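You operate a simulated robot arm through the tools that you are given. There is no shell and no other tool. Be economical: measure what you need, move in short steps, check, and stop when the job is done.

The job below is to be done with a simulated robot arm. You get a single attempt, and the scene is never put back.

JOB
Take the blue derusting block on the top of the coil bench and put it away on the top of the timber baulk. Fetch the yellow roller shim and stand it on the purple test puck. Fetch the yellow lead lug and set it on the top of the old pallets. Open the coil bench drawer, put the red lead lug in the inside of the coil bench drawer, then shut the drawer. Put the grey paint brush on the top of the unit table. Take the sample pack labelled "DRY" from the top of the coil bench and leave it on the shelf of the crating table. Push the chest lid shut. The order is free. Set down upright: yellow roller shim, sample pack.

It is judged by the outcome, as a careful person would: the job done as asked, and still so three seconds after it is handed in. It fails if anything else is knocked over, pushed out of place, dropped, spilled or broken. Lids that push on must go on centred and level and be pressed home; caps that screw on are set level and turned clockwise until they are tight.

ROBOT AND FRAMES
A 7-joint arm with a two-finger parallel gripper on a trunk, on a base that drives. Base frame: it is fixed to the floor where the robot stands at the start and does not move with it; the origin is under the middle of the robot, x ahead of it, y to its left, z up; the surface under the hand at the start is at about z = 860. Units: mm, rad, N and s.
With the tool pointing down near the work surface it reaches from about 300 to 720 mm from the robot's upright axis, wherever it stands. Its first joint turns from -2.897 to 2.897 rad. Places, roughly: blue derusting block (9x6x5 cm) [600, 100, 900]; chest lid [4600, 12200, 1400]; coil bench drawer [900, 1400, 700]; grey paint brush (9x5x9 cm) [600, 1200, 900]; inside of the coil bench drawer [800, 1400, 700]; purple test puck [500, -500, 750]; red lead lug (3x12x3 cm) [1000, 1400, 900]; shelf of the crating table [700, 3500, 300]; top of the old pallets [5300, 2300, 400]; top of the timber baulk (106x21 cm) [7540, 11220, 300]; top of the unit table [2600, 100, 800]; yellow lead lug (3x12x3 cm) [1000, 1600, 900]; yellow roller shim [750, 0, 1000]. Payload 3.43 kg.
Tool frame: the origin (TCP) lies between the finger pads and is the grasp point; the fingertips stand 34 mm ahead of it; z points along the fingers, y is the line along which they close. Largest opening 128 mm; finger width 24, thickness 12; the body of the gripper, 48 by 130 mm, starts 96 mm behind the TCP.
Orientation is that of the tool frame in the base frame, as [roll, pitch, yaw] about the fixed x, y, z axes, in that order (R = Rz(yaw) Ry(pitch) Rx(roll)). With the fingers straight down and closing along the base's y, the tool's x points along the base's -x, its y along +y and its z along -z.

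CONTROLS
- The arm moves only by the tool servo_tool. Its argument "motion" is one flat list of numbers, 7 for each row, row after row: the gripper command, from -1 (shut) to 1 (fully open), values between in proportion, then the shift along the base's x, y, z in units of 50 mm (1.0 is 50 mm), then the turn, a rotation vector about the base's x, y, z in units of 5 degrees (1.0 is 5 degrees). In form: [jaw, x, y, z, rx, ry, rz, jaw, x, y, z, rx, ry, rz, ...]. A call has 1 to 20 rows; each row shifts and turns the commanded pose from where the row before left it. A call with a number of a shift or a turn outside -1 to 1 is refused whole. Rows are played at 5 a second. More than 50 mm and 0.15 rad between two rows, or a gripper value outside its range, and nothing of the call is played. A pose out of reach is approached as far as the arm can. The call stops where the force on the tool passes 40 N (or 10 N more than at its start, if that is more) or the arm is blocked; 0.2 s more then pass. Each finger travels about 108 mm/s and halts on what it meets, pressing with about 21 N; the grip force reading is that of the motor and also rises with nothing between the fingers. The clock runs only during rows and for 0.2 s after the last one: add rows that do not move to give the fingers time. The reply holds the time, the measured pose of the TCP, the force on the tool along the base axes, the opening and the grip force, in the units named above and with some noise, with the torque about the TCP (base axes, N m) and any sound that the robot's microphone picked up.
- Cameras (640 x 400 px; columns grow to the right, rows downward): "scene" is now at [4.5, 145.2, 1543.4]; the picture's right is [0.08, -1.00, 0.00], its down [-0.69, -0.06, -0.72] and it looks along [0.71, 0.06, -0.70] (base axes); focal length 263 px, centre (320, 200). "wrist" rides on the gripper at [76, -11, -160] in the tool frame; the picture's right is [0.15, 0.99, 0.00], its down [-0.88, 0.13, -0.46] and it looks along [-0.45, 0.07, 0.89] (tool axes); focal length 234 px, centre (320, 200). There is no depth. A picture from a camera that has moved, and an enlarged one, comes with that camera's place and axes in the base frame and with its lens. The place of the scene camera against the robot may be out by one fixed shift of up to 25 mm in any direction.
- grab_frame(camera): a new picture of that camera. No time passes.
- slide_trunk(by): slides the trunk up (or, below 0, down) by that many mm; the arm and the scene camera ride with it, the base frame stays. It gives what a move gives, with no picture.
- drive_base(legs): drives the robot by 1 to 6 legs, each [ahead, left, turn to the left] in mm, mm and rad, along the robot's own axes; the way and the turn of a leg run together, so that a leg with both is an arc; at most 1500 mm and 3.142 rad a leg. The arm and the cameras ride along, it lands a little off, and it stops where it bumps. It gives what a move gives.
- aim_head(pan, tilt): turns the head with the scene camera to pan (to the left, within 1.501 rad either way) and tilt (down, from -0.506 to 1.204), counted from straight ahead of the robot. It gives what a move gives.
- zoom(camera, box): a new picture of the part [left, top, right, bottom] of that camera's present view, enlarged. No time passes.
- close_job(): hands the job in; it is judged then, once.

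Work in short steps. Places have to be worked out from the pictures, the camera data and where the tool is seen: move nearer, look again, correct. Check each grasp and each placing, and mend what went wrong. You have 217 turns and 202 pictures in all, those below and enlarged ones among them. Open the gripper and draw the arm clear of the work before you hand the job in, unless the task says otherwise; then end with one line.

The tools are called after "Emit:" as name(argument=value, ...) on one line, values as JSON. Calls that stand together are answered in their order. servo_tool: Moves the arm, as the interface text tells. Its arguments: {"type":"object","properties":{"motion":{"type":"array","items":{"type":"number"}}},"required":["motion"]} The other tools are called the same way: slide_trunk (by) slides the trunk up or down; drive_base (legs) drives the base; aim_head (pan, tilt) turns the head that bears the scene camera; grab_frame (camera) takes a picture; zoom (camera, box) takes an enlarged picture of a part of a camera's view; close_job () hands the job in.

At the start:

```text
clock: 0.0
position: [410.1, 86.2, 1103.2]
ee_rot: [3.141, 0.0, -3.141]
contact_force: [0.5, 0.0, -0.3]
moment: [-0.01, 0.01, 0.05]
width: 127.8
grip_force: 0.2
trunk travel left (down, up): [-275.0, 49.0]
robot x, y, heading: [3.5, 3.4, -0.003]
head pan, tilt: [0.084, 0.771]
```

scene: 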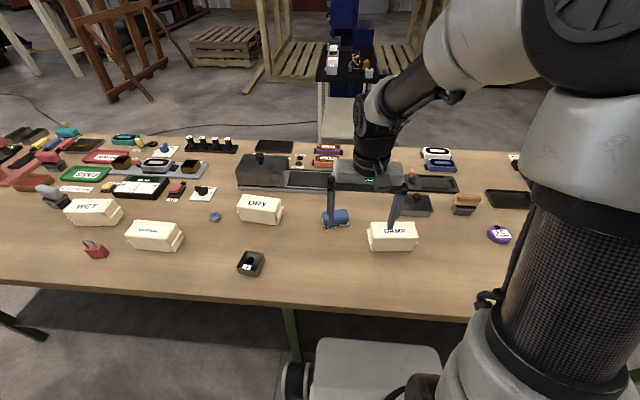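
wrist: 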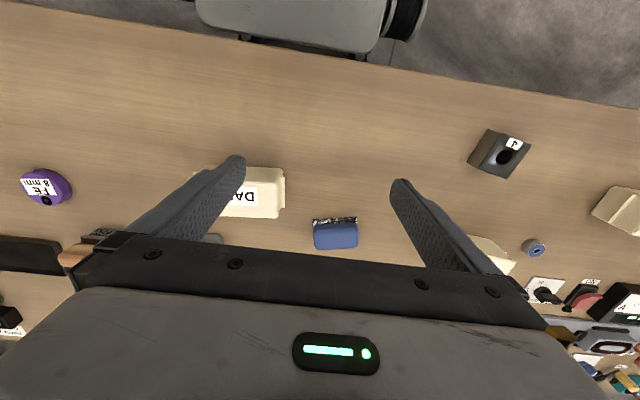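

I start by looking at the bench in detail with the scene camera.

Emit:
zoom(camera="scene", box=[0, 110, 240, 260])

Emit:
zoom(camera="scene", box=[220, 120, 540, 280])

```text
2.67 times, centred on (120, 185) of scene
camera zoom: at [4.5, 145.2, 1543.4], right [0.08, -1.0, 0.0], down [-0.69, -0.06, -0.72], along [0.71, 0.06, -0.7], focal length 702 px, centre (853, 240)
```

zoom: 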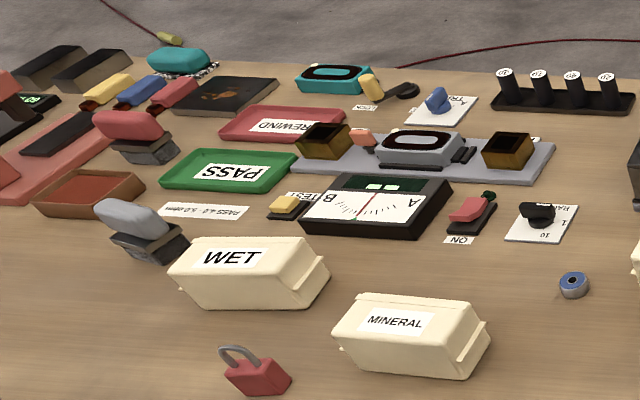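

```text
2.00 times, centred on (380, 200) of scene
camera zoom: at [4.5, 145.2, 1543.4], right [0.08, -1.0, 0.0], down [-0.69, -0.06, -0.72], along [0.71, 0.06, -0.7], focal length 527 px, centre (200, 200)
```

zoom: 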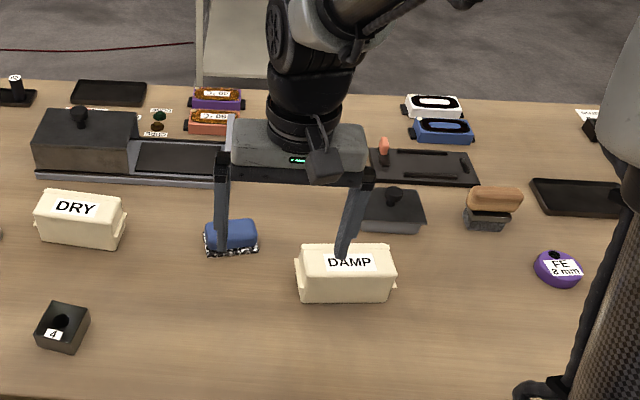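

The bench is full; I look left along it and around the room to find the drawer, lugs and obstacles.

Emit:
aim_head(pan=0.9, tilt=0.6)

Emit:
grab_frame(camera="scene")

Emit:
aim_head(pan=0.9, tilt=0.0)

Emit:
grab_frame(camera="scene")

Emit:
aim_head(pan=-0.3, tilt=0.1)

Emit:
grab_frame(camera="scene")

```text
clock: 1.1
position: [409.4, 84.7, 1103.4]
ee_rot: [3.141, 0.001, -3.141]
contact_force: [-0.5, 0.7, 0.4]
moment: [0.04, 0.02, 0.02]
width: 128.2
grip_force: 0.0
trunk travel left (down, up): [-275.0, 49.0]
robot x, y, heading: [3.0, -0.2, -0.003]
head pan, tilt: [0.901, 0.6]
```

```text
197 pictures are left
camera scene: at [-22.1, 207.6, 1558.1], right [0.78, -0.62, 0.0], down [-0.35, -0.44, -0.82], along [0.51, 0.65, -0.57], focal length 263 px, centre (320, 200)
```

scene: 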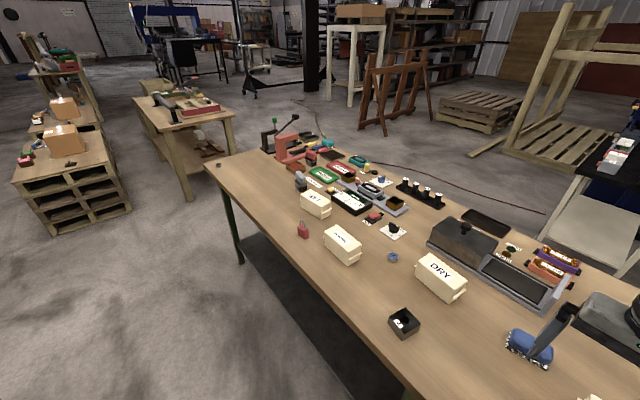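

```text
clock: 2.1
position: [409.6, 84.7, 1103.0]
ee_rot: [-3.141, 0.001, 3.14]
contact_force: [0.0, 0.0, -1.1]
moment: [0.0, -0.04, -0.02]
width: 128.0
grip_force: 0.0
trunk travel left (down, up): [-275.0, 49.0]
robot x, y, heading: [0.3, -0.1, 0.001]
head pan, tilt: [0.901, 0.0]
```

```text
196 pictures are left
camera scene: at [-21.2, 209.0, 1613.2], right [0.78, -0.62, 0.0], down [0.0, 0.0, -1.0], along [0.62, 0.78, 0.0], focal length 263 px, centre (320, 200)
```

scene: 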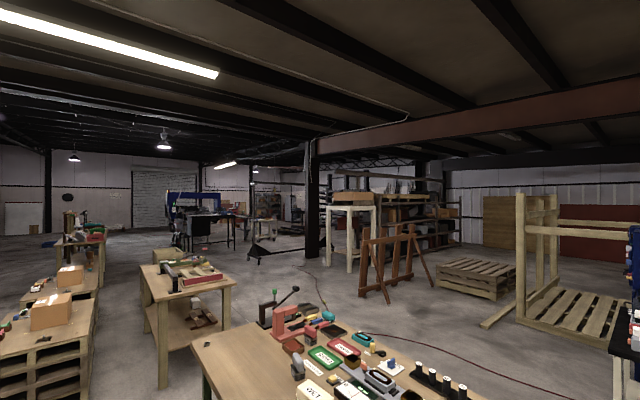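

```text
clock: 3.5
position: [410.1, 84.7, 1102.6]
ee_rot: [-3.141, 0.0, -3.141]
contact_force: [0.0, 0.1, 0.0]
moment: [-0.01, 0.0, 0.01]
width: 128.3
grip_force: 0.0
trunk travel left (down, up): [-275.0, 49.0]
robot x, y, heading: [-0.7, 0.8, 0.001]
head pan, tilt: [-0.3, 0.099]
```

```text
195 pictures are left
camera scene: at [10.8, 111.3, 1604.2], right [-0.29, -0.96, 0.0], down [-0.09, 0.03, -1.0], along [0.95, -0.29, -0.1], focal length 263 px, centre (320, 200)
```

scene: 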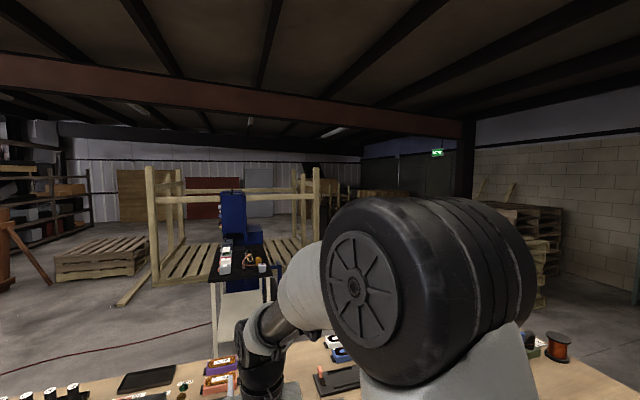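

I move the arm to the left and up so that I can see the middle of the bench for the yellow shim.

Emit:
servo_tool(motion=[1, 0, 1, 0.5, 0, 0, 0, 1, 0, 1, 0.5, 0, 0, 0, 1, 0, 1, 0.5, 0, 0, 0, 1, 0, 1, 0.5, 0, 0, 0, 1, 0, 1, 0, 0, 0, 0, 1, 0, 1, 0, 0, 0, 0, 1, 0, 1, 0, 0, 0, 0])

Emit:
aim_head(pan=-0.3, tilt=0.75)

Emit:
grab_frame(camera="scene")

Emit:
grab_frame(camera="wrist")

```text
refused: row 1 steps farther than a row can; nothing moved
```

```text
clock: 4.6
position: [410.8, 85.0, 1102.2]
ee_rot: [3.14, 0.0, -3.14]
contact_force: [0.6, 0.1, -0.4]
moment: [0.01, -0.02, 0.01]
width: 128.2
grip_force: 0.0
trunk travel left (down, up): [-275.0, 49.0]
robot x, y, heading: [-0.3, 0.6, -0.002]
head pan, tilt: [-0.3, 0.75]
```

```text
194 pictures are left
camera scene: at [2.1, 113.9, 1545.3], right [-0.3, -0.96, 0.0], down [-0.65, 0.2, -0.73], along [0.7, -0.22, -0.68], focal length 263 px, centre (320, 200)
```

scene: 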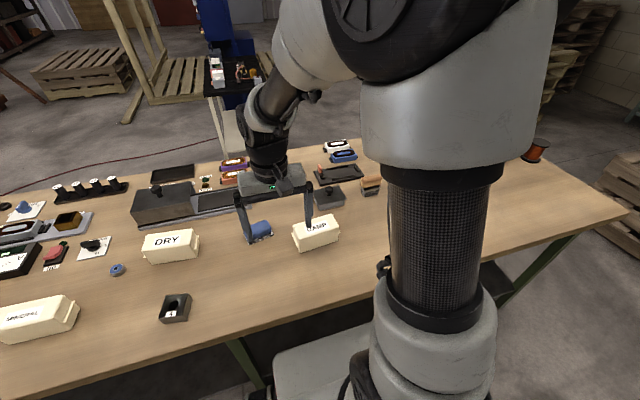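

```text
193 pictures are left
camera wrist: at [334.4, 74.1, 1263.5], right [-0.15, 0.99, 0.0], down [0.88, 0.13, 0.46], along [0.45, 0.07, -0.89], focal length 234 px, centre (320, 200)
```

wrist: 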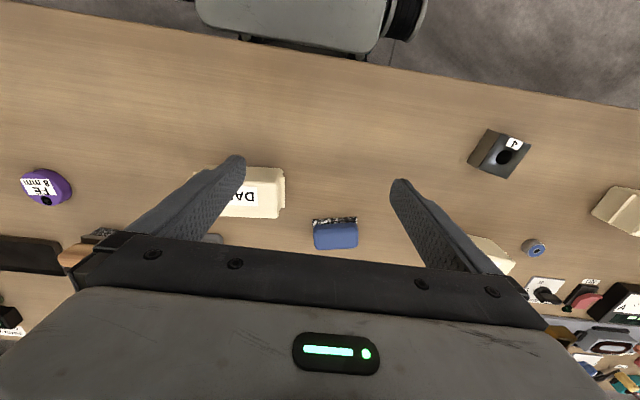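

The rows were too long; I move again with legal steps.

Emit:
servo_tool(motion=[1, 0, 0, 1, 0, 0, 0, 1, 0, 0, 1, 0, 0, 0, 1, 0, 1, 0, 0, 0, 0, 1, 0, 1, 0, 0, 0, 0, 1, 0, 1, 0, 0, 0, 0, 1, 0, 1, 0, 0, 0, 0, 1, 0, 1, 0, 0, 0, 0, 1, 0, 1, 0, 0, 0, 0, 1, 0, 1, 0, 0, 0, 0])

Emit:
grab_frame(camera="scene")

Emit:
grab_frame(camera="wrist")

```text
clock: 6.6
position: [407.4, 437.5, 1204.0]
ee_rot: [-3.141, -0.001, 3.141]
contact_force: [-0.1, 0.1, -0.4]
moment: [0.03, 0.0, 0.0]
width: 127.9
grip_force: 0.0
trunk travel left (down, up): [-275.0, 49.0]
robot x, y, heading: [0.8, 3.3, -0.004]
head pan, tilt: [-0.3, 0.75]
```

```text
192 pictures are left
camera scene: at [2.1, 114.4, 1545.2], right [-0.3, -0.96, 0.0], down [-0.65, 0.2, -0.73], along [0.7, -0.22, -0.68], focal length 263 px, centre (320, 200)
```

scene: 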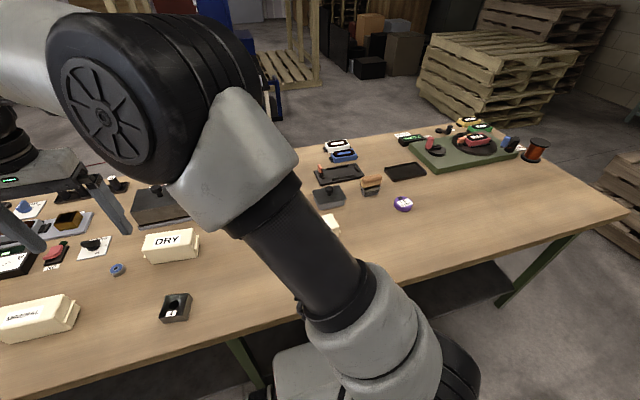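

```text
191 pictures are left
camera wrist: at [332.7, 426.8, 1363.8], right [-0.15, 0.99, 0.0], down [0.88, 0.13, 0.46], along [0.45, 0.07, -0.89], focal length 234 px, centre (320, 200)
```

wrist: 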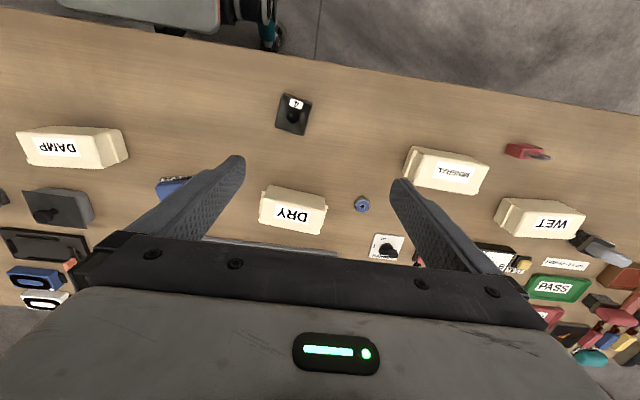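

I zoom on candidates near the middle-rear of the bench for the yellow shim.

Emit:
zoom(camera="scene", box=[280, 110, 440, 210])

Emit:
zoom(camera="wrist", box=[0, 180, 200, 305])

Emit:
servo_tool(motion=[1, 0, -1, 0, 0, 0, 0, 1, 0, -1, 0, 0, 0, 0, 1, 0, -1, 0, 0, 0, 0, 1, 0, -1, 0, 0, 0, 0, 1, 0, -1, 0, 0, 0, 0, 1, 0, -1, 0, 0, 0, 0, 1, 0, -1, 0, 0, 0, 0, 1, 0, -1, 0, 0, 0, 0, 1, 0, -1, 0, 0, 0, 0, 1, 0, -1, 0, 0, 0, 0, 1, 0, -1, 0, 0, 0, 0, 1, 0, -1, 0, 0, 0, 0])

Emit:
aim_head(pan=0.15, tilt=0.7)

Emit:
grab_frame(camera="scene")

Emit:
grab_frame(camera="wrist")

```text
4.00 times, centred on (360, 160) of scene
camera zoom: at [2.1, 114.4, 1545.2], right [-0.3, -0.96, 0.0], down [-0.65, 0.2, -0.73], along [0.7, -0.22, -0.68], focal length 1054 px, centre (160, 360)
```

zoom: 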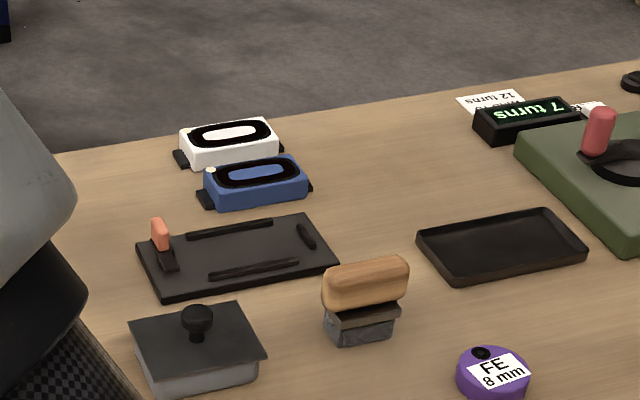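

```text
3.20 times, centred on (100, 242) of wrist
camera zoom: at [332.7, 426.8, 1363.8], right [-0.15, 0.99, 0.0], down [0.88, 0.13, 0.46], along [0.45, 0.07, -0.89], focal length 749 px, centre (1024, 64)
```

zoom: 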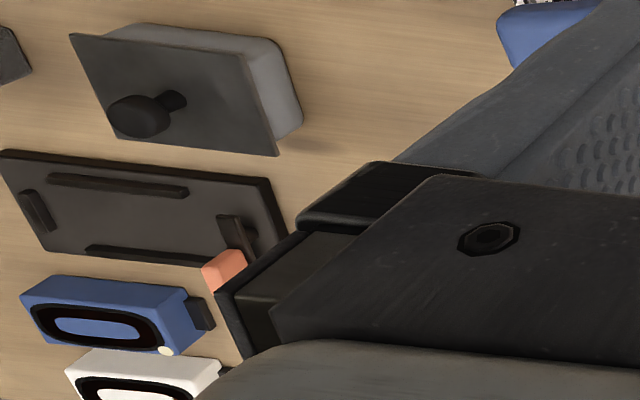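

```text
clock: 9.2
position: [409.4, -161.5, 1201.2]
ee_rot: [-3.141, -0.001, -3.139]
contact_force: [-0.3, -0.8, 0.5]
moment: [0.02, 0.01, 0.0]
width: 127.9
grip_force: 0.1
trunk travel left (down, up): [-275.0, 49.0]
robot x, y, heading: [2.0, -0.3, 0.003]
head pan, tilt: [-0.3, 0.75]
```

```text
clock: 10.1
position: [408.8, -162.8, 1200.1]
ee_rot: [-3.141, -0.001, 3.141]
contact_force: [0.1, 0.4, -0.4]
moment: [0.0, 0.0, -0.04]
width: 128.1
grip_force: 0.0
trunk travel left (down, up): [-275.0, 49.0]
robot x, y, heading: [-2.0, -1.0, 0.001]
head pan, tilt: [0.15, 0.7]
```

```text
188 pictures are left
camera scene: at [6.9, 151.0, 1549.4], right [0.15, -0.99, 0.0], down [-0.64, -0.1, -0.76], along [0.76, 0.11, -0.64], focal length 263 px, centre (320, 200)
```

scene: 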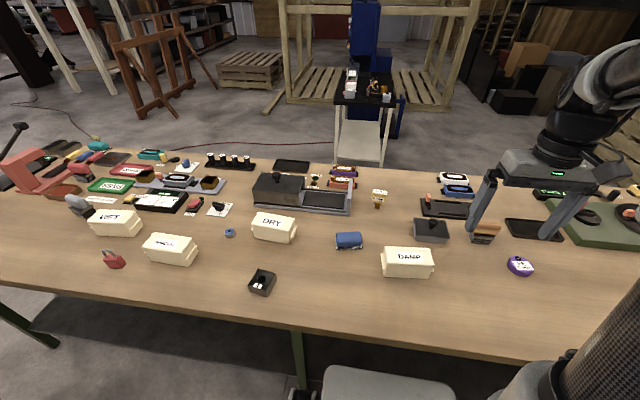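

```text
187 pictures are left
camera wrist: at [332.6, -172.5, 1361.9], right [-0.15, 0.99, 0.0], down [0.88, 0.13, 0.46], along [0.45, 0.07, -0.89], focal length 234 px, centre (320, 200)
```

wrist: 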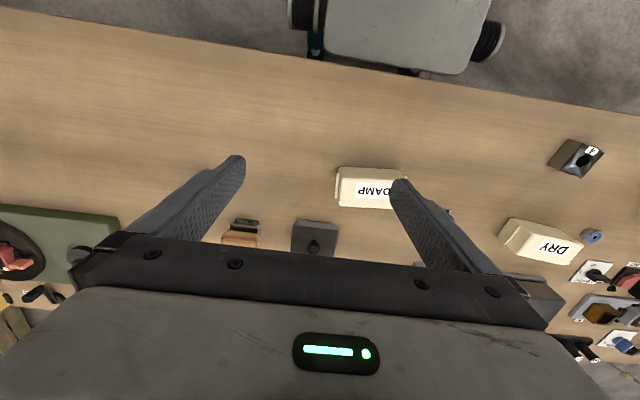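

There it is: a small yellowish item at about (379,198). I zoom in on it and on the left bench part.

Emit:
zoom(camera="scene", box=[330, 170, 430, 232])

Emit:
zoom(camera="scene", box=[470, 220, 570, 282])

Emit:
zoom(camera="scene", box=[0, 110, 240, 260])

```text
6.40 times, centred on (380, 201) of scene
camera zoom: at [6.9, 151.0, 1549.4], right [0.15, -0.99, 0.0], down [-0.64, -0.1, -0.76], along [0.76, 0.11, -0.64], focal length 1686 px, centre (-64, 194)
```

zoom: 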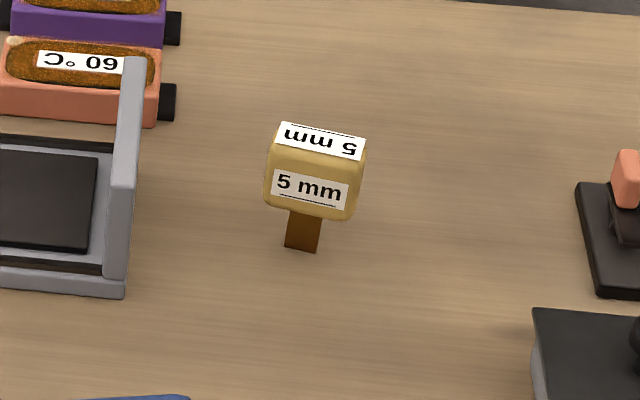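

```text
6.40 times, centred on (520, 251) of scene
camera zoom: at [6.9, 151.0, 1549.4], right [0.15, -0.99, 0.0], down [-0.64, -0.1, -0.76], along [0.76, 0.11, -0.64], focal length 1686 px, centre (-960, -126)
```

zoom: 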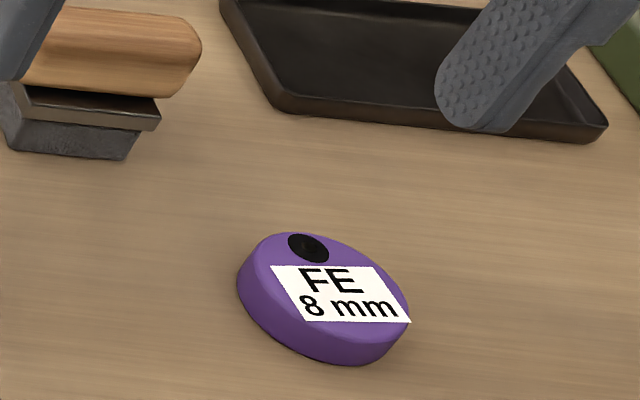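

```text
2.67 times, centred on (120, 185) of scene
camera zoom: at [6.9, 151.0, 1549.4], right [0.15, -0.99, 0.0], down [-0.64, -0.1, -0.76], along [0.76, 0.11, -0.64], focal length 702 px, centre (853, 240)
```

zoom: 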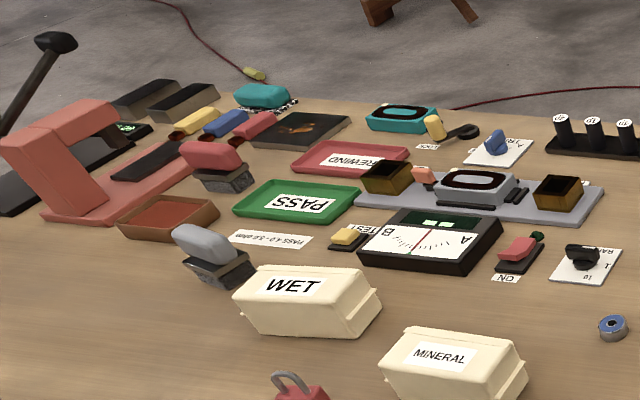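

The yellow "5 mm" shim stands at about (811,38), out of reach from here; I drive ahead 150 mm (the base slips under the bench) with the arm high.

Emit:
drive_base(legs=[[150, 0, 0]])

Emit:
servo_tool(motion=[1, 0, 1, 0, 0, 0, 0, 1, 0, 1, 0, 0, 0, 0, 1, 0, 1, 0, 0, 0, 0, 1, 0, 1, 0, 0, 0, 0, 1, 1, 0, 0, 0, 0, 0, 1, 1, 0, 0, 0, 0, 0, 1, 0, 0, 0, 0, 0, 0])

Emit:
grab_frame(camera="wrist")

```text
clock: 11.0
position: [438.6, -158.6, 1199.9]
ee_rot: [3.141, -0.001, -3.13]
contact_force: [0.4, -1.1, 0.0]
moment: [0.02, 0.03, -0.02]
width: 128.0
grip_force: 0.0
trunk travel left (down, up): [-275.0, 49.0]
robot x, y, heading: [28.1, -9.7, 0.002]
head pan, tilt: [0.15, 0.7]
stopped in leg 1: the robot was blocked; the commanded pose is now the measured one
```

```text
clock: 12.6
position: [538.2, 39.5, 1202.2]
ee_rot: [3.139, -0.001, -3.129]
contact_force: [0.7, -0.1, -1.0]
moment: [-0.01, 0.04, 0.0]
width: 128.2
grip_force: 0.1
trunk travel left (down, up): [-275.0, 49.0]
robot x, y, heading: [26.5, -4.2, 0.01]
head pan, tilt: [0.15, 0.7]
```

```text
183 pictures are left
camera wrist: at [464.4, 27.1, 1362.9], right [-0.16, 0.99, 0.0], down [0.88, 0.14, 0.45], along [0.45, 0.07, -0.89], focal length 234 px, centre (320, 200)
```

wrist: 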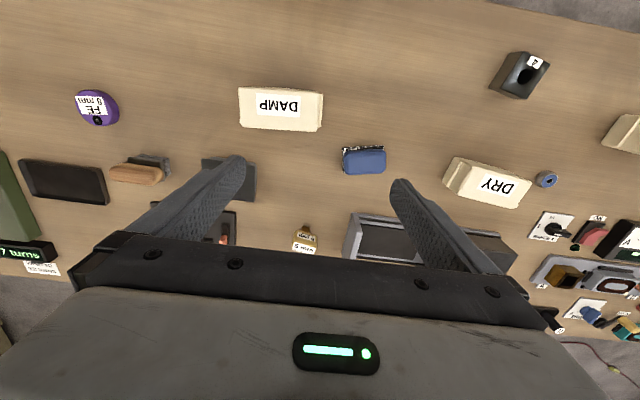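

The bench blocks the base at x≈28. Both cameras agree on shim at (811,37), so I will use a forward-tilted tool. I zoom to measure it.

Emit:
zoom(camera="wrist", box=[270, 200, 350, 250])

Emit:
zoom(camera="wrist", box=[50, 70, 150, 132])

```text
8.00 times, centred on (310, 225) of wrist
camera zoom: at [464.4, 27.1, 1362.9], right [-0.16, 0.99, 0.0], down [0.88, 0.14, 0.45], along [0.45, 0.07, -0.89], focal length 1873 px, centre (400, 0)
```

zoom: 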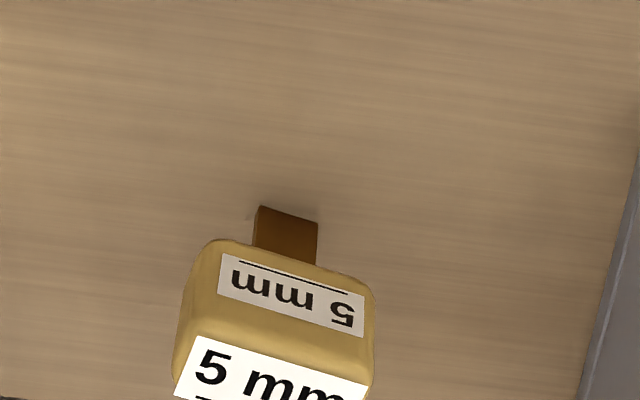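

```text
6.40 times, centred on (100, 101) of wrist
camera zoom: at [464.4, 27.1, 1362.9], right [-0.16, 0.99, 0.0], down [0.88, 0.14, 0.45], along [0.45, 0.07, -0.89], focal length 1499 px, centre (1728, 834)
```

zoom: 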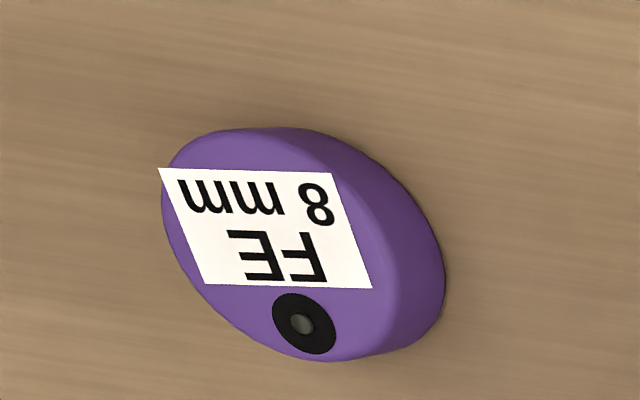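

I tilt the tool 35° forward, turn it −6° to match the shim, and go to a pre-grasp point about 120 mm back from the cap.

Emit:
servo_tool(motion=[0.5, 0.59, 0.02, -0.5, 0, -1, 0, 0.5, 0.59, 0.02, -0.5, 0, -1, 0, 0.5, 0.59, 0.02, -0.5, 0, -1, 0, 0.5, 0.59, 0.02, -0.5, 0, -1, 0, 0.5, 0.59, 0.02, -0.5, 0, -1, 0, 0.5, 0.59, 0.02, -0.5, 0, -1, 0, 0.5, 0.59, 0.02, -0.5, 0, -1, 0, 0.5, 0, 0, 0, 0, 0, -0.7, 0.5, 0, 0, 0, 0, 0, -0.7, 0.5, 0, 0, 0, 0, 0, 0])

Emit:
grab_frame(camera="wrist")

Emit:
grab_frame(camera="scene")

```text
clock: 14.8
position: [743.9, 47.9, 1024.6]
ee_rot: [-3.134, 0.61, 3.033]
contact_force: [-0.9, -0.3, 0.9]
moment: [0.01, -0.02, 0.03]
width: 96.0
grip_force: 0.1
trunk travel left (down, up): [-275.0, 49.0]
robot x, y, heading: [26.7, -0.7, 0.006]
head pan, tilt: [0.15, 0.7]
```

```text
180 pictures are left
camera wrist: at [591.5, 54.6, 1112.4], right [-0.01, 1.0, -0.09], down [0.47, 0.08, 0.88], along [0.88, -0.04, -0.47], focal length 234 px, centre (320, 200)
```

wrist: 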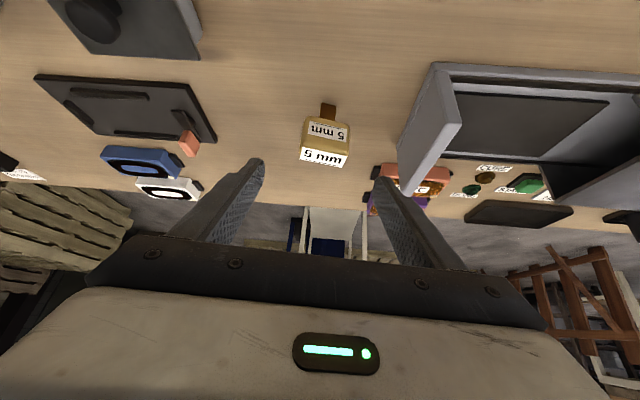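

```text
179 pictures are left
camera scene: at [34.1, 148.7, 1549.4], right [0.16, -0.99, 0.0], down [-0.64, -0.1, -0.76], along [0.76, 0.12, -0.64], focal length 263 px, centre (320, 200)
```

scene: 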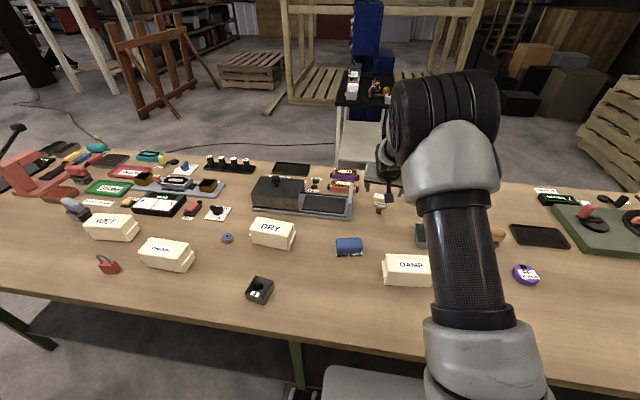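

The line-up looks right; cap centre about (807,42,922). I move in and close.

Emit:
servo_tool(motion=[0.5, 0.42, -0.04, -0.68, 0, 0, 0, 0.5, 0.42, -0.04, -0.68, 0, 0, 0, 0.5, 0.42, -0.04, -0.68, 0, 0, 0, 0.5, 0, 0, 0, 0, 0, 0])

Emit:
grab_frame(camera="wrist")

```text
clock: 15.8
position: [807.7, 40.1, 921.6]
ee_rot: [-3.135, 0.608, 3.034]
contact_force: [0.8, 0.0, -0.8]
moment: [-0.01, -0.01, -0.01]
width: 96.0
grip_force: 0.0
trunk travel left (down, up): [-275.0, 49.0]
robot x, y, heading: [28.2, 1.2, 0.006]
head pan, tilt: [0.15, 0.7]
```

```text
178 pictures are left
camera wrist: at [654.2, 47.8, 1010.6], right [-0.01, 1.0, -0.09], down [0.47, 0.08, 0.88], along [0.88, -0.03, -0.47], focal length 234 px, centre (320, 200)
```

wrist: 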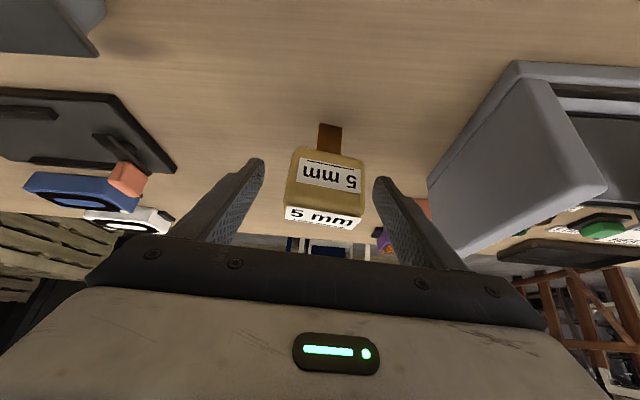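

Cap sits at the TCP; close the gripper and lift.

Emit:
servo_tool(motion=[-1, 0, 0, 0, 0, 0, 0, -1, 0, 0, 0, 0, 0, 0, -1, 0, 0, 0, 0, 0, 0, -1, 0, 0, 0, 0, 0, 0, -1, 0, 0, 0.5, 0, 0, 0, -1, 0, 0, 1, 0, 0, 0, -1, 0, 0, 1, 0, 0, 0])

Emit:
grab_frame(camera="wrist")

```text
clock: 17.4
position: [810.0, 39.6, 1045.2]
ee_rot: [-3.136, 0.607, 3.033]
contact_force: [-0.3, -0.3, -0.1]
moment: [-0.02, -0.01, -0.01]
width: 57.3
grip_force: 20.9
trunk travel left (down, up): [-275.0, 49.0]
robot x, y, heading: [27.3, -2.4, 0.006]
head pan, tilt: [0.15, 0.7]
```

```text
177 pictures are left
camera wrist: at [657.1, 46.5, 1134.4], right [-0.01, 1.0, -0.09], down [0.48, 0.08, 0.88], along [0.88, -0.04, -0.47], focal length 234 px, centre (320, 200)
```

wrist: 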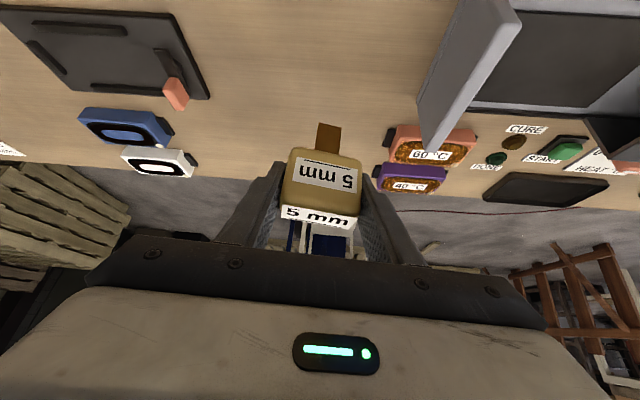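

Grasp holds (57 mm). I carry it high over toward the puck at about (584,-396).

Emit:
servo_tool(motion=[-1, 0, 0, 0.6, 0, 0, 0, -1, -0.45, -0.87, 0, 0, 0, 0, -1, -0.45, -0.87, 0, 0, 0, 0, -1, -0.45, -0.87, 0, 0, 0, 0, -1, -0.45, -0.87, 0, 0, 0, 0, -1, -0.45, -0.87, 0, 0, 0, 0, -1, -0.45, -0.87, 0, 0, 0, 0, -1, -0.45, -0.87, 0, 0, 0, 0, -1, -0.45, -0.87, 0, 0, 0, 0, -1, -0.45, -0.87, 0, 0, 0, 0, -1, -0.45, -0.87, 0, 0, 0, 0, -1, 0, 0, 0, 0, 0, 0])

Emit:
grab_frame(camera="wrist")

Emit:
aim_head(pan=-0.4, tilt=0.8)

Emit:
grab_frame(camera="scene")

```text
clock: 20.0
position: [584.5, -391.4, 1074.9]
ee_rot: [-3.133, 0.61, 3.035]
contact_force: [-0.1, 0.6, -0.5]
moment: [0.01, 0.01, 0.02]
width: 57.0
grip_force: 21.2
trunk travel left (down, up): [-275.0, 49.0]
robot x, y, heading: [27.8, -1.2, 0.007]
head pan, tilt: [0.15, 0.7]
```

```text
176 pictures are left
camera wrist: at [431.2, -385.1, 1164.2], right [-0.01, 1.0, -0.09], down [0.47, 0.08, 0.88], along [0.88, -0.03, -0.47], focal length 234 px, centre (320, 200)
```

wrist: 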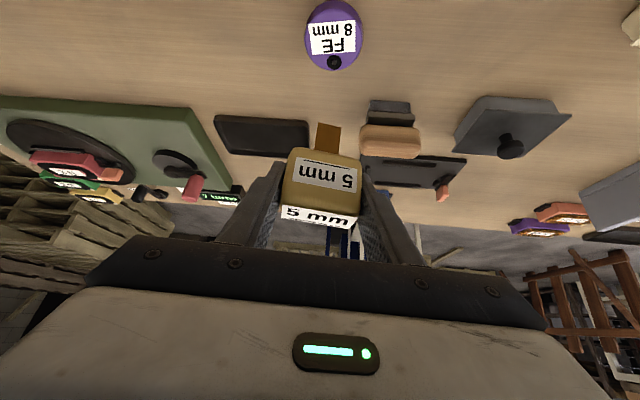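

```text
clock: 21.0
position: [584.8, -391.1, 1076.0]
ee_rot: [-3.134, 0.608, 3.033]
contact_force: [1.0, -0.8, -1.6]
moment: [-0.02, 0.02, 0.0]
width: 56.8
grip_force: 20.9
trunk travel left (down, up): [-275.0, 49.0]
robot x, y, heading: [29.3, -3.5, 0.008]
head pan, tilt: [-0.4, 0.799]
```

```text
175 pictures are left
camera scene: at [24.8, 104.4, 1541.2], right [-0.38, -0.92, 0.0], down [-0.66, 0.27, -0.7], along [0.64, -0.27, -0.72], focal length 263 px, centre (320, 200)
```

scene: 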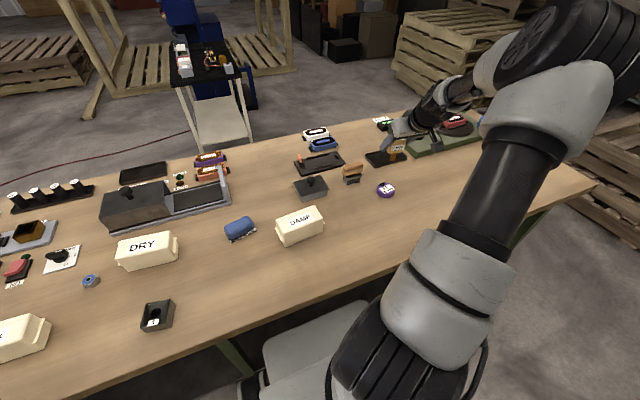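

I zoom on the puck for its centre.

Emit:
zoom(camera="wrist", box=[280, 0, 400, 75])

Emit:
zoom(camera="scene", box=[340, 130, 440, 210])

```text
5.33 times, centred on (340, 38) of wrist
camera zoom: at [431.4, -384.7, 1164.3], right [-0.01, 1.0, -0.09], down [0.47, 0.08, 0.88], along [0.88, -0.03, -0.47], focal length 1249 px, centre (213, 1067)
```

zoom: 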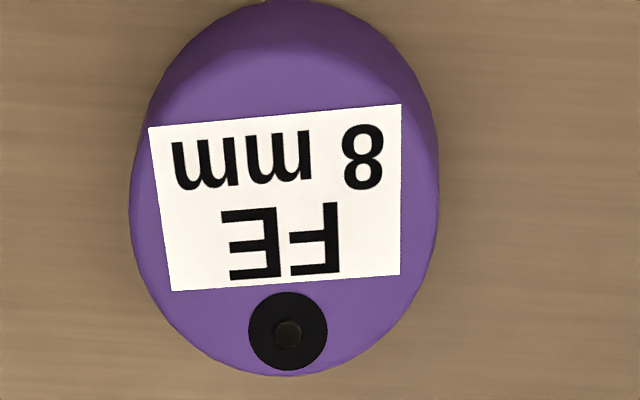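

```text
5.00 times, centred on (390, 170) of scene
camera zoom: at [24.8, 104.4, 1541.2], right [-0.38, -0.92, 0.0], down [-0.66, 0.27, -0.7], along [0.64, -0.27, -0.72], focal length 1317 px, centre (-30, 350)
```

zoom: 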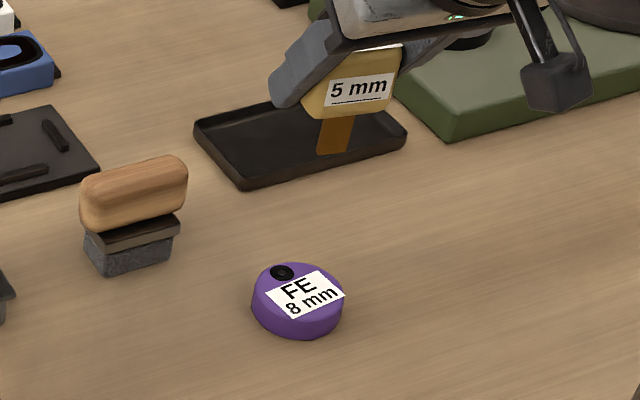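

Puck: 64 mm disc centred about (579,-392), button on its far side. I lower to just above it, biased slightly to the near side.

Emit:
servo_tool(motion=[-1, -0.16, -0.06, -0.6, 0, 0, 0, -1, 0, 0, -0.6, 0, 0, 0, -1, 0, 0, -0.6, 0, 0, 0, -1, 0, 0, -0.4, 0, 0, 0, -1, 0, 0, 0, 0, 0, 0])

Emit:
grab_frame(camera="wrist")

Emit:
zoom(camera="scene", box=[340, 130, 440, 210])

```text
clock: 22.2
position: [575.9, -395.1, 966.6]
ee_rot: [-3.136, 0.609, 3.033]
contact_force: [-0.1, 0.4, -0.2]
moment: [-0.01, 0.01, 0.0]
width: 56.9
grip_force: 21.0
trunk travel left (down, up): [-275.0, 49.0]
robot x, y, heading: [28.8, 0.9, 0.003]
head pan, tilt: [-0.4, 0.799]
```

```text
172 pictures are left
camera wrist: at [422.5, -389.1, 1055.6], right [-0.01, 1.0, -0.09], down [0.47, 0.08, 0.88], along [0.88, -0.03, -0.47], focal length 234 px, centre (320, 200)
```

wrist: 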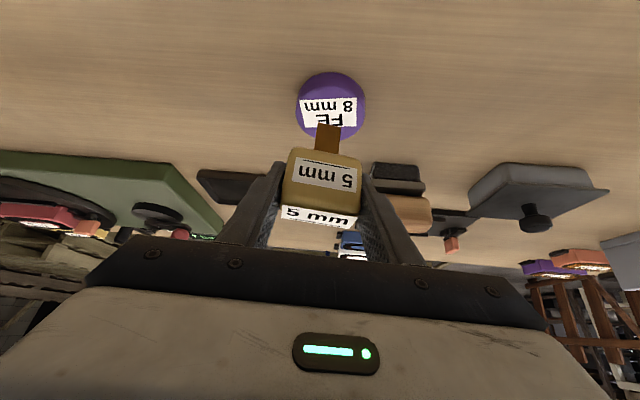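

```text
5.00 times, centred on (390, 170) of scene
camera zoom: at [24.8, 104.3, 1541.2], right [-0.38, -0.92, 0.0], down [-0.66, 0.27, -0.7], along [0.64, -0.27, -0.72], focal length 1317 px, centre (-30, 350)
```

zoom: 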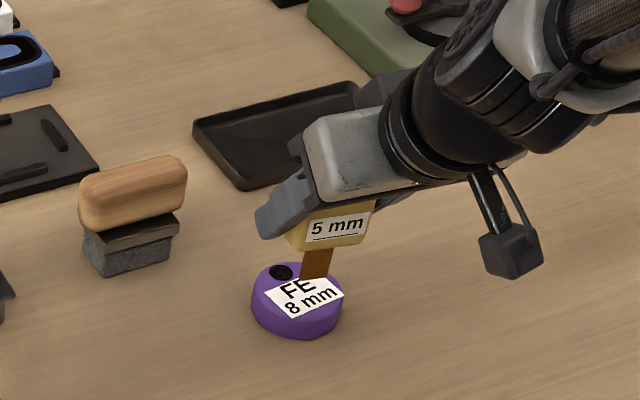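

Alignment looks good; lower in small steps watching force.

Emit:
servo_tool(motion=[-1, 0, 0, -0.1, 0, 0, 0, -1, 0, 0, -0.1, 0, 0, 0, -1, 0, 0, -0.06, 0, 0, 0, -1, 0, 0, 0, 0, 0, 0])

Emit:
servo_tool(motion=[-1, 0, 0, -0.06, 0, 0, 0, -1, 0, 0, 0, 0, 0, 0])

Emit:
servo_tool(motion=[-1, 0, 0, -0.06, 0, 0, 0, -1, 0, 0, 0, 0, 0, 0])

Emit:
grab_frame(camera="wrist")

```text
clock: 23.2
position: [574.9, -397.3, 955.0]
ee_rot: [-3.134, 0.61, 3.034]
contact_force: [0.1, -0.3, -1.5]
moment: [-0.04, -0.01, -0.02]
width: 56.5
grip_force: 21.4
trunk travel left (down, up): [-275.0, 49.0]
robot x, y, heading: [29.2, -3.0, 0.008]
head pan, tilt: [-0.4, 0.799]
```

```text
clock: 23.8
position: [574.4, -396.7, 951.3]
ee_rot: [-3.134, 0.608, 3.036]
contact_force: [0.8, 0.6, -0.9]
moment: [0.0, 0.02, 0.01]
width: 56.7
grip_force: 20.8
trunk travel left (down, up): [-275.0, 49.0]
robot x, y, heading: [31.5, -0.6, 0.005]
head pan, tilt: [-0.4, 0.799]
```

```text
clock: 24.4
position: [573.5, -398.4, 948.3]
ee_rot: [-3.135, 0.607, 3.033]
contact_force: [-0.4, -1.1, -0.8]
moment: [-0.01, 0.0, 0.03]
width: 56.6
grip_force: 21.2
trunk travel left (down, up): [-275.0, 49.0]
robot x, y, heading: [27.6, -3.0, 0.01]
head pan, tilt: [-0.4, 0.799]
```

```text
170 pictures are left
camera wrist: at [421.4, -390.3, 1037.1], right [-0.01, 1.0, -0.09], down [0.47, 0.08, 0.88], along [0.88, -0.03, -0.47], focal length 234 px, centre (320, 200)
```

wrist: 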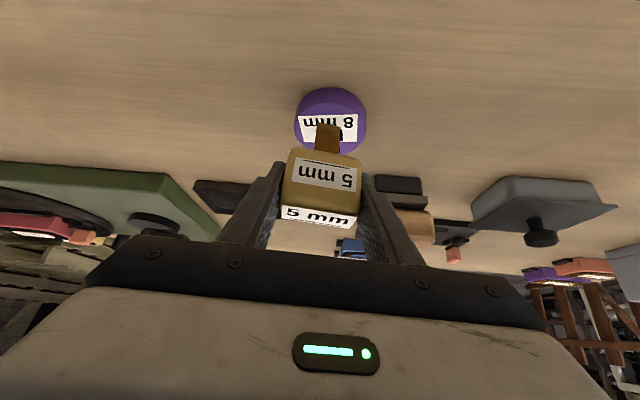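

No contact yet; continue in 3 mm steps.

Emit:
servo_tool(motion=[-1, 0.02, 0.02, -0.06, 0, 0, 0, -1, 0, 0, 0, 0, 0, 0])

Emit:
servo_tool(motion=[-1, 0, 0, -0.06, 0, 0, 0, -1, 0, 0, 0, 0, 0, 0])

Emit:
zoom(camera="wrist", box=[260, 70, 400, 157])

Emit:
zoom(camera="scene", box=[360, 155, 440, 205])

```text
clock: 25.0
position: [576.2, -396.3, 945.1]
ee_rot: [-3.135, 0.61, 3.033]
contact_force: [0.2, -0.2, 0.0]
moment: [-0.01, 0.0, 0.0]
width: 56.3
grip_force: 20.9
trunk travel left (down, up): [-275.0, 49.0]
robot x, y, heading: [26.3, -2.2, 0.002]
head pan, tilt: [-0.4, 0.799]
```

```text
clock: 25.6
position: [576.8, -396.9, 943.4]
ee_rot: [-3.134, 0.613, 3.035]
contact_force: [-1.4, 2.0, 12.4]
moment: [0.07, 0.26, -0.06]
width: 56.4
grip_force: 20.9
trunk travel left (down, up): [-275.0, 49.0]
robot x, y, heading: [28.9, -1.1, 0.002]
head pan, tilt: [-0.4, 0.799]
```

```text
4.57 times, centred on (330, 114) of wrist
camera zoom: at [422.8, -389.2, 1032.7], right [-0.01, 1.0, -0.09], down [0.47, 0.08, 0.88], along [0.88, -0.04, -0.47], focal length 1070 px, centre (274, 595)
```

zoom: 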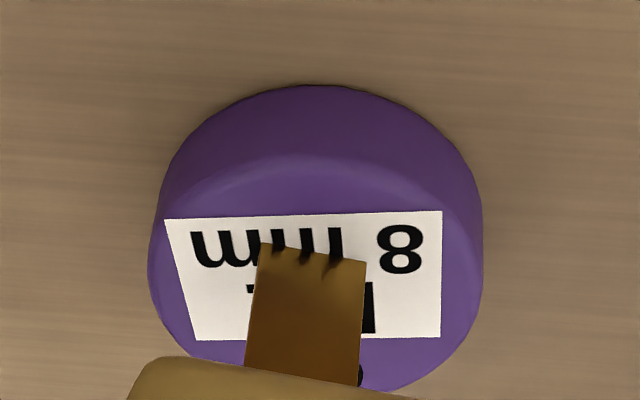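

```text
8.00 times, centred on (400, 180) of scene
camera zoom: at [23.5, 105.3, 1541.3], right [-0.38, -0.92, 0.0], down [-0.66, 0.27, -0.7], along [0.64, -0.27, -0.72], focal length 2107 px, centre (-320, 360)
```

zoom: 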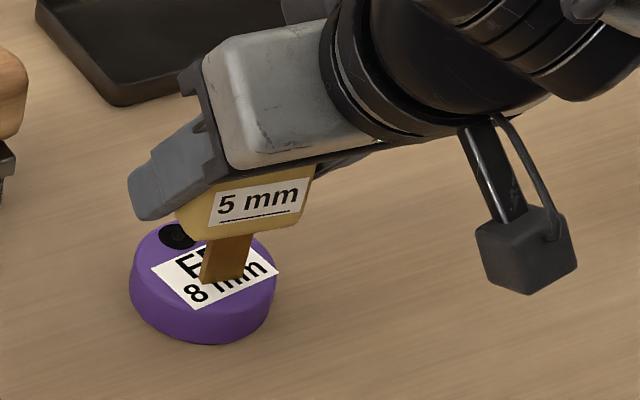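

Contact with 12 N: the stem stands on the puck. I ease off, open, and retreat along the tool axis.

Emit:
servo_tool(motion=[-1, 0, 0, 0.03, 0, 0, 0, -0.05, 0, 0, 0, 0, 0, 0, 0.2, 0, 0, 0, 0, 0, 0, 0.4, 0, 0, 0, 0, 0, 0, 0.4, -0.3, 0.03, 0.43, 0, 0, 0, 0.4, -0.4, 0.04, 0.6, 0, 0, 0, 0.4, -0.4, 0.04, 0.6, 0, 0, 0, 0.4, -0.4, 0.04, 0.6, 0, 0, 0, 0.4, 0, 0, 0, 0, 0, 0])

Emit:
grab_frame(camera="wrist")

```text
clock: 27.6
position: [503.1, -386.3, 1054.7]
ee_rot: [-3.135, 0.61, 3.032]
contact_force: [-0.1, 0.0, -0.4]
moment: [-0.04, -0.01, 0.01]
width: 89.6
grip_force: 0.1
trunk travel left (down, up): [-275.0, 49.0]
robot x, y, heading: [29.9, -1.5, 0.007]
head pan, tilt: [-0.4, 0.799]
```

```text
167 pictures are left
camera wrist: at [348.8, -379.5, 1143.3], right [-0.01, 1.0, -0.09], down [0.47, 0.08, 0.88], along [0.88, -0.03, -0.47], focal length 234 px, centre (320, 200)
```

wrist: 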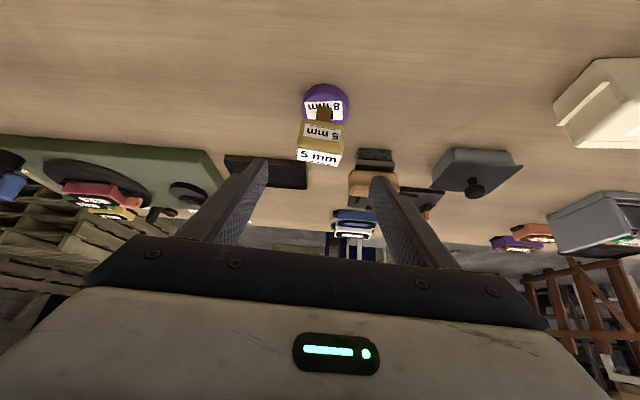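

The shim stands on the puck. Next the DRY pack: I straighten the tool, lift it, back off a little and strafe left 400 mm.

Emit:
servo_tool(motion=[0.6, 0, 0, 0.6, 0, 0, 0.7, 0.6, 0, 0, 0.6, 0, 0, 0.7, 0.6, 0, 0.5, 0.4, 0, 1, 0, 0.6, 0, 0.6, 0.4, 0, 1, 0, 0.6, 0, 0.8, 0, 0, 1, 0, 0.6, 0, 0.8, 0, 0, 1, 0, 0.6, 0, 0.8, 0, 0, 1, 0, 0.6, 0, 0.8, 0, 0, 1, 0, 0.6, 0, 0.8, 0, 0, 1, 0, 1, 0, 0.8, 0, 0, 0, 0])

Emit:
drive_base(legs=[[-70, 0, 0], [0, 420, 0]])

Emit:
grab_frame(camera="wrist")

Emit:
aim_head(pan=0.3, tilt=0.8)

Emit:
grab_frame(camera="scene")

```text
clock: 29.8
position: [499.5, -92.4, 1155.5]
ee_rot: [-3.141, -0.003, -3.13]
contact_force: [-0.4, -0.5, 0.1]
moment: [0.02, 0.01, -0.03]
width: 127.9
grip_force: 0.0
trunk travel left (down, up): [-275.0, 49.0]
robot x, y, heading: [25.4, -0.8, 0.011]
head pan, tilt: [-0.4, 0.799]
```

```text
clock: 35.0
position: [431.2, 321.1, 1155.5]
ee_rot: [3.142, -0.002, 3.14]
contact_force: [0.8, -0.3, 0.0]
moment: [0.03, -0.02, 0.03]
width: 128.0
grip_force: 0.0
trunk travel left (down, up): [-275.0, 49.0]
robot x, y, heading: [-44.9, 416.6, -0.005]
head pan, tilt: [-0.4, 0.799]
```

```text
166 pictures are left
camera wrist: at [356.8, 309.8, 1317.0], right [-0.14, 0.99, 0.0], down [0.88, 0.13, 0.45], along [0.45, 0.07, -0.89], focal length 234 px, centre (320, 200)
```

wrist: 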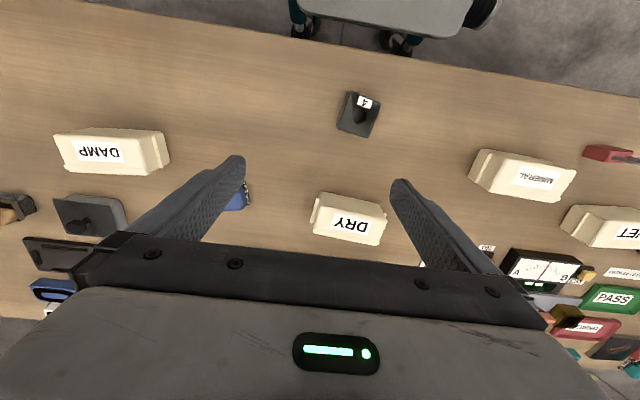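

```text
clock: 36.1
position: [432.8, 320.6, 1156.0]
ee_rot: [3.142, -0.001, 3.139]
contact_force: [0.3, -0.6, 0.1]
moment: [-0.01, -0.03, 0.01]
width: 128.1
grip_force: 0.2
trunk travel left (down, up): [-275.0, 49.0]
robot x, y, heading: [-39.3, 419.9, -0.003]
head pan, tilt: [0.3, 0.799]
```

```text
165 pictures are left
camera scene: at [-38.1, 580.6, 1541.2], right [0.29, -0.96, 0.0], down [-0.69, -0.21, -0.7], along [0.67, 0.2, -0.72], focal length 263 px, centre (320, 200)
```

scene: 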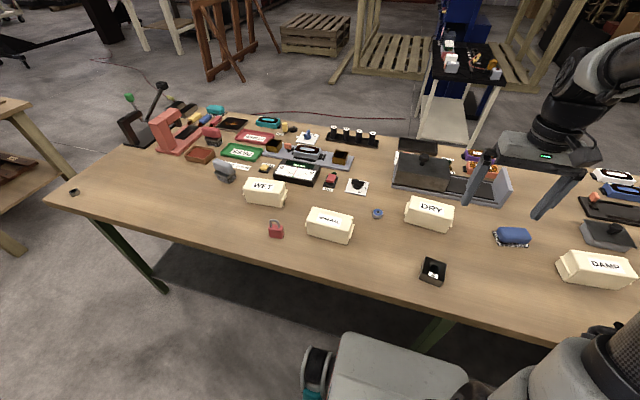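

I zoom on the DRY pack for its size and angle.

Emit:
zoom(camera="wrist", box=[290, 170, 410, 260])

Emit:
zoom(camera="scene", box=[380, 180, 480, 242])

```text
4.44 times, centred on (350, 215) of wrist
camera zoom: at [356.8, 309.8, 1317.0], right [-0.14, 0.99, 0.0], down [0.88, 0.13, 0.45], along [0.45, 0.07, -0.89], focal length 1041 px, centre (187, 133)
```

zoom: 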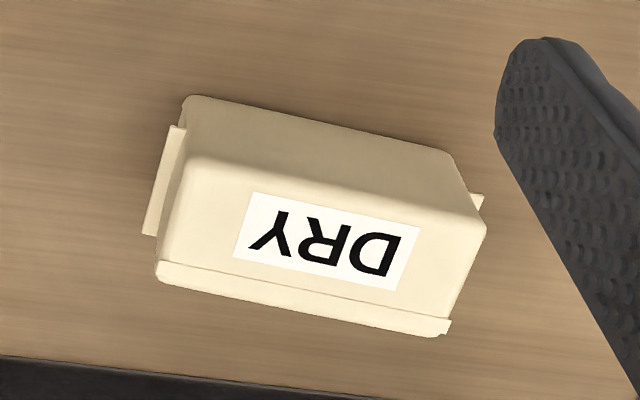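

```text
6.40 times, centred on (430, 211) of scene
camera zoom: at [-38.1, 580.6, 1541.2], right [0.29, -0.96, 0.0], down [-0.69, -0.21, -0.7], along [0.67, 0.2, -0.72], focal length 1686 px, centre (-384, 130)
```

zoom: 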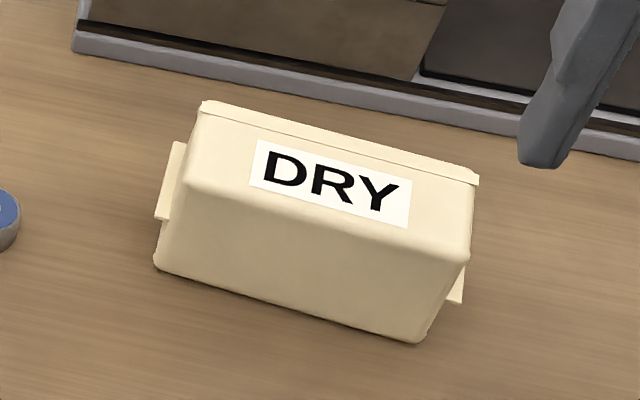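

DRY pack: centre (606,405), top z≈920, about 134×62×60 mm, long side along y. Before choosing a grasp I inspect the crating table's shelf.

Emit:
aim_head(pan=1.2, tilt=0.3)

Emit:
grab_frame(camera="scene")

Emit:
zoom(camera="scene", box=[300, 150, 540, 300])

```text
clock: 37.3
position: [431.9, 320.9, 1156.0]
ee_rot: [3.139, -0.002, 3.139]
contact_force: [-0.1, -0.8, 0.5]
moment: [0.0, 0.02, 0.0]
width: 127.7
grip_force: 0.1
trunk travel left (down, up): [-275.0, 49.0]
robot x, y, heading: [-39.5, 414.9, -0.011]
head pan, tilt: [1.201, 0.3]
```

```text
162 pictures are left
camera scene: at [-81.0, 644.1, 1585.5], right [0.93, -0.37, 0.0], down [-0.11, -0.28, -0.96], along [0.35, 0.89, -0.3], focal length 263 px, centre (320, 200)
```

scene: 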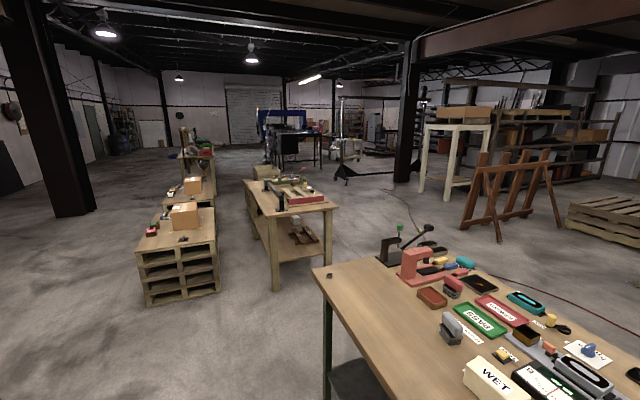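

```text
2.67 times, centred on (420, 225) of scene
camera zoom: at [-81.0, 644.1, 1585.5], right [0.93, -0.37, 0.0], down [-0.11, -0.28, -0.96], along [0.35, 0.89, -0.3], focal length 702 px, centre (53, 133)
```

zoom: 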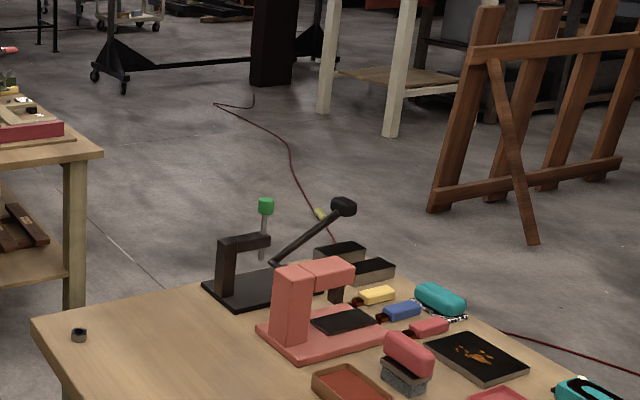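

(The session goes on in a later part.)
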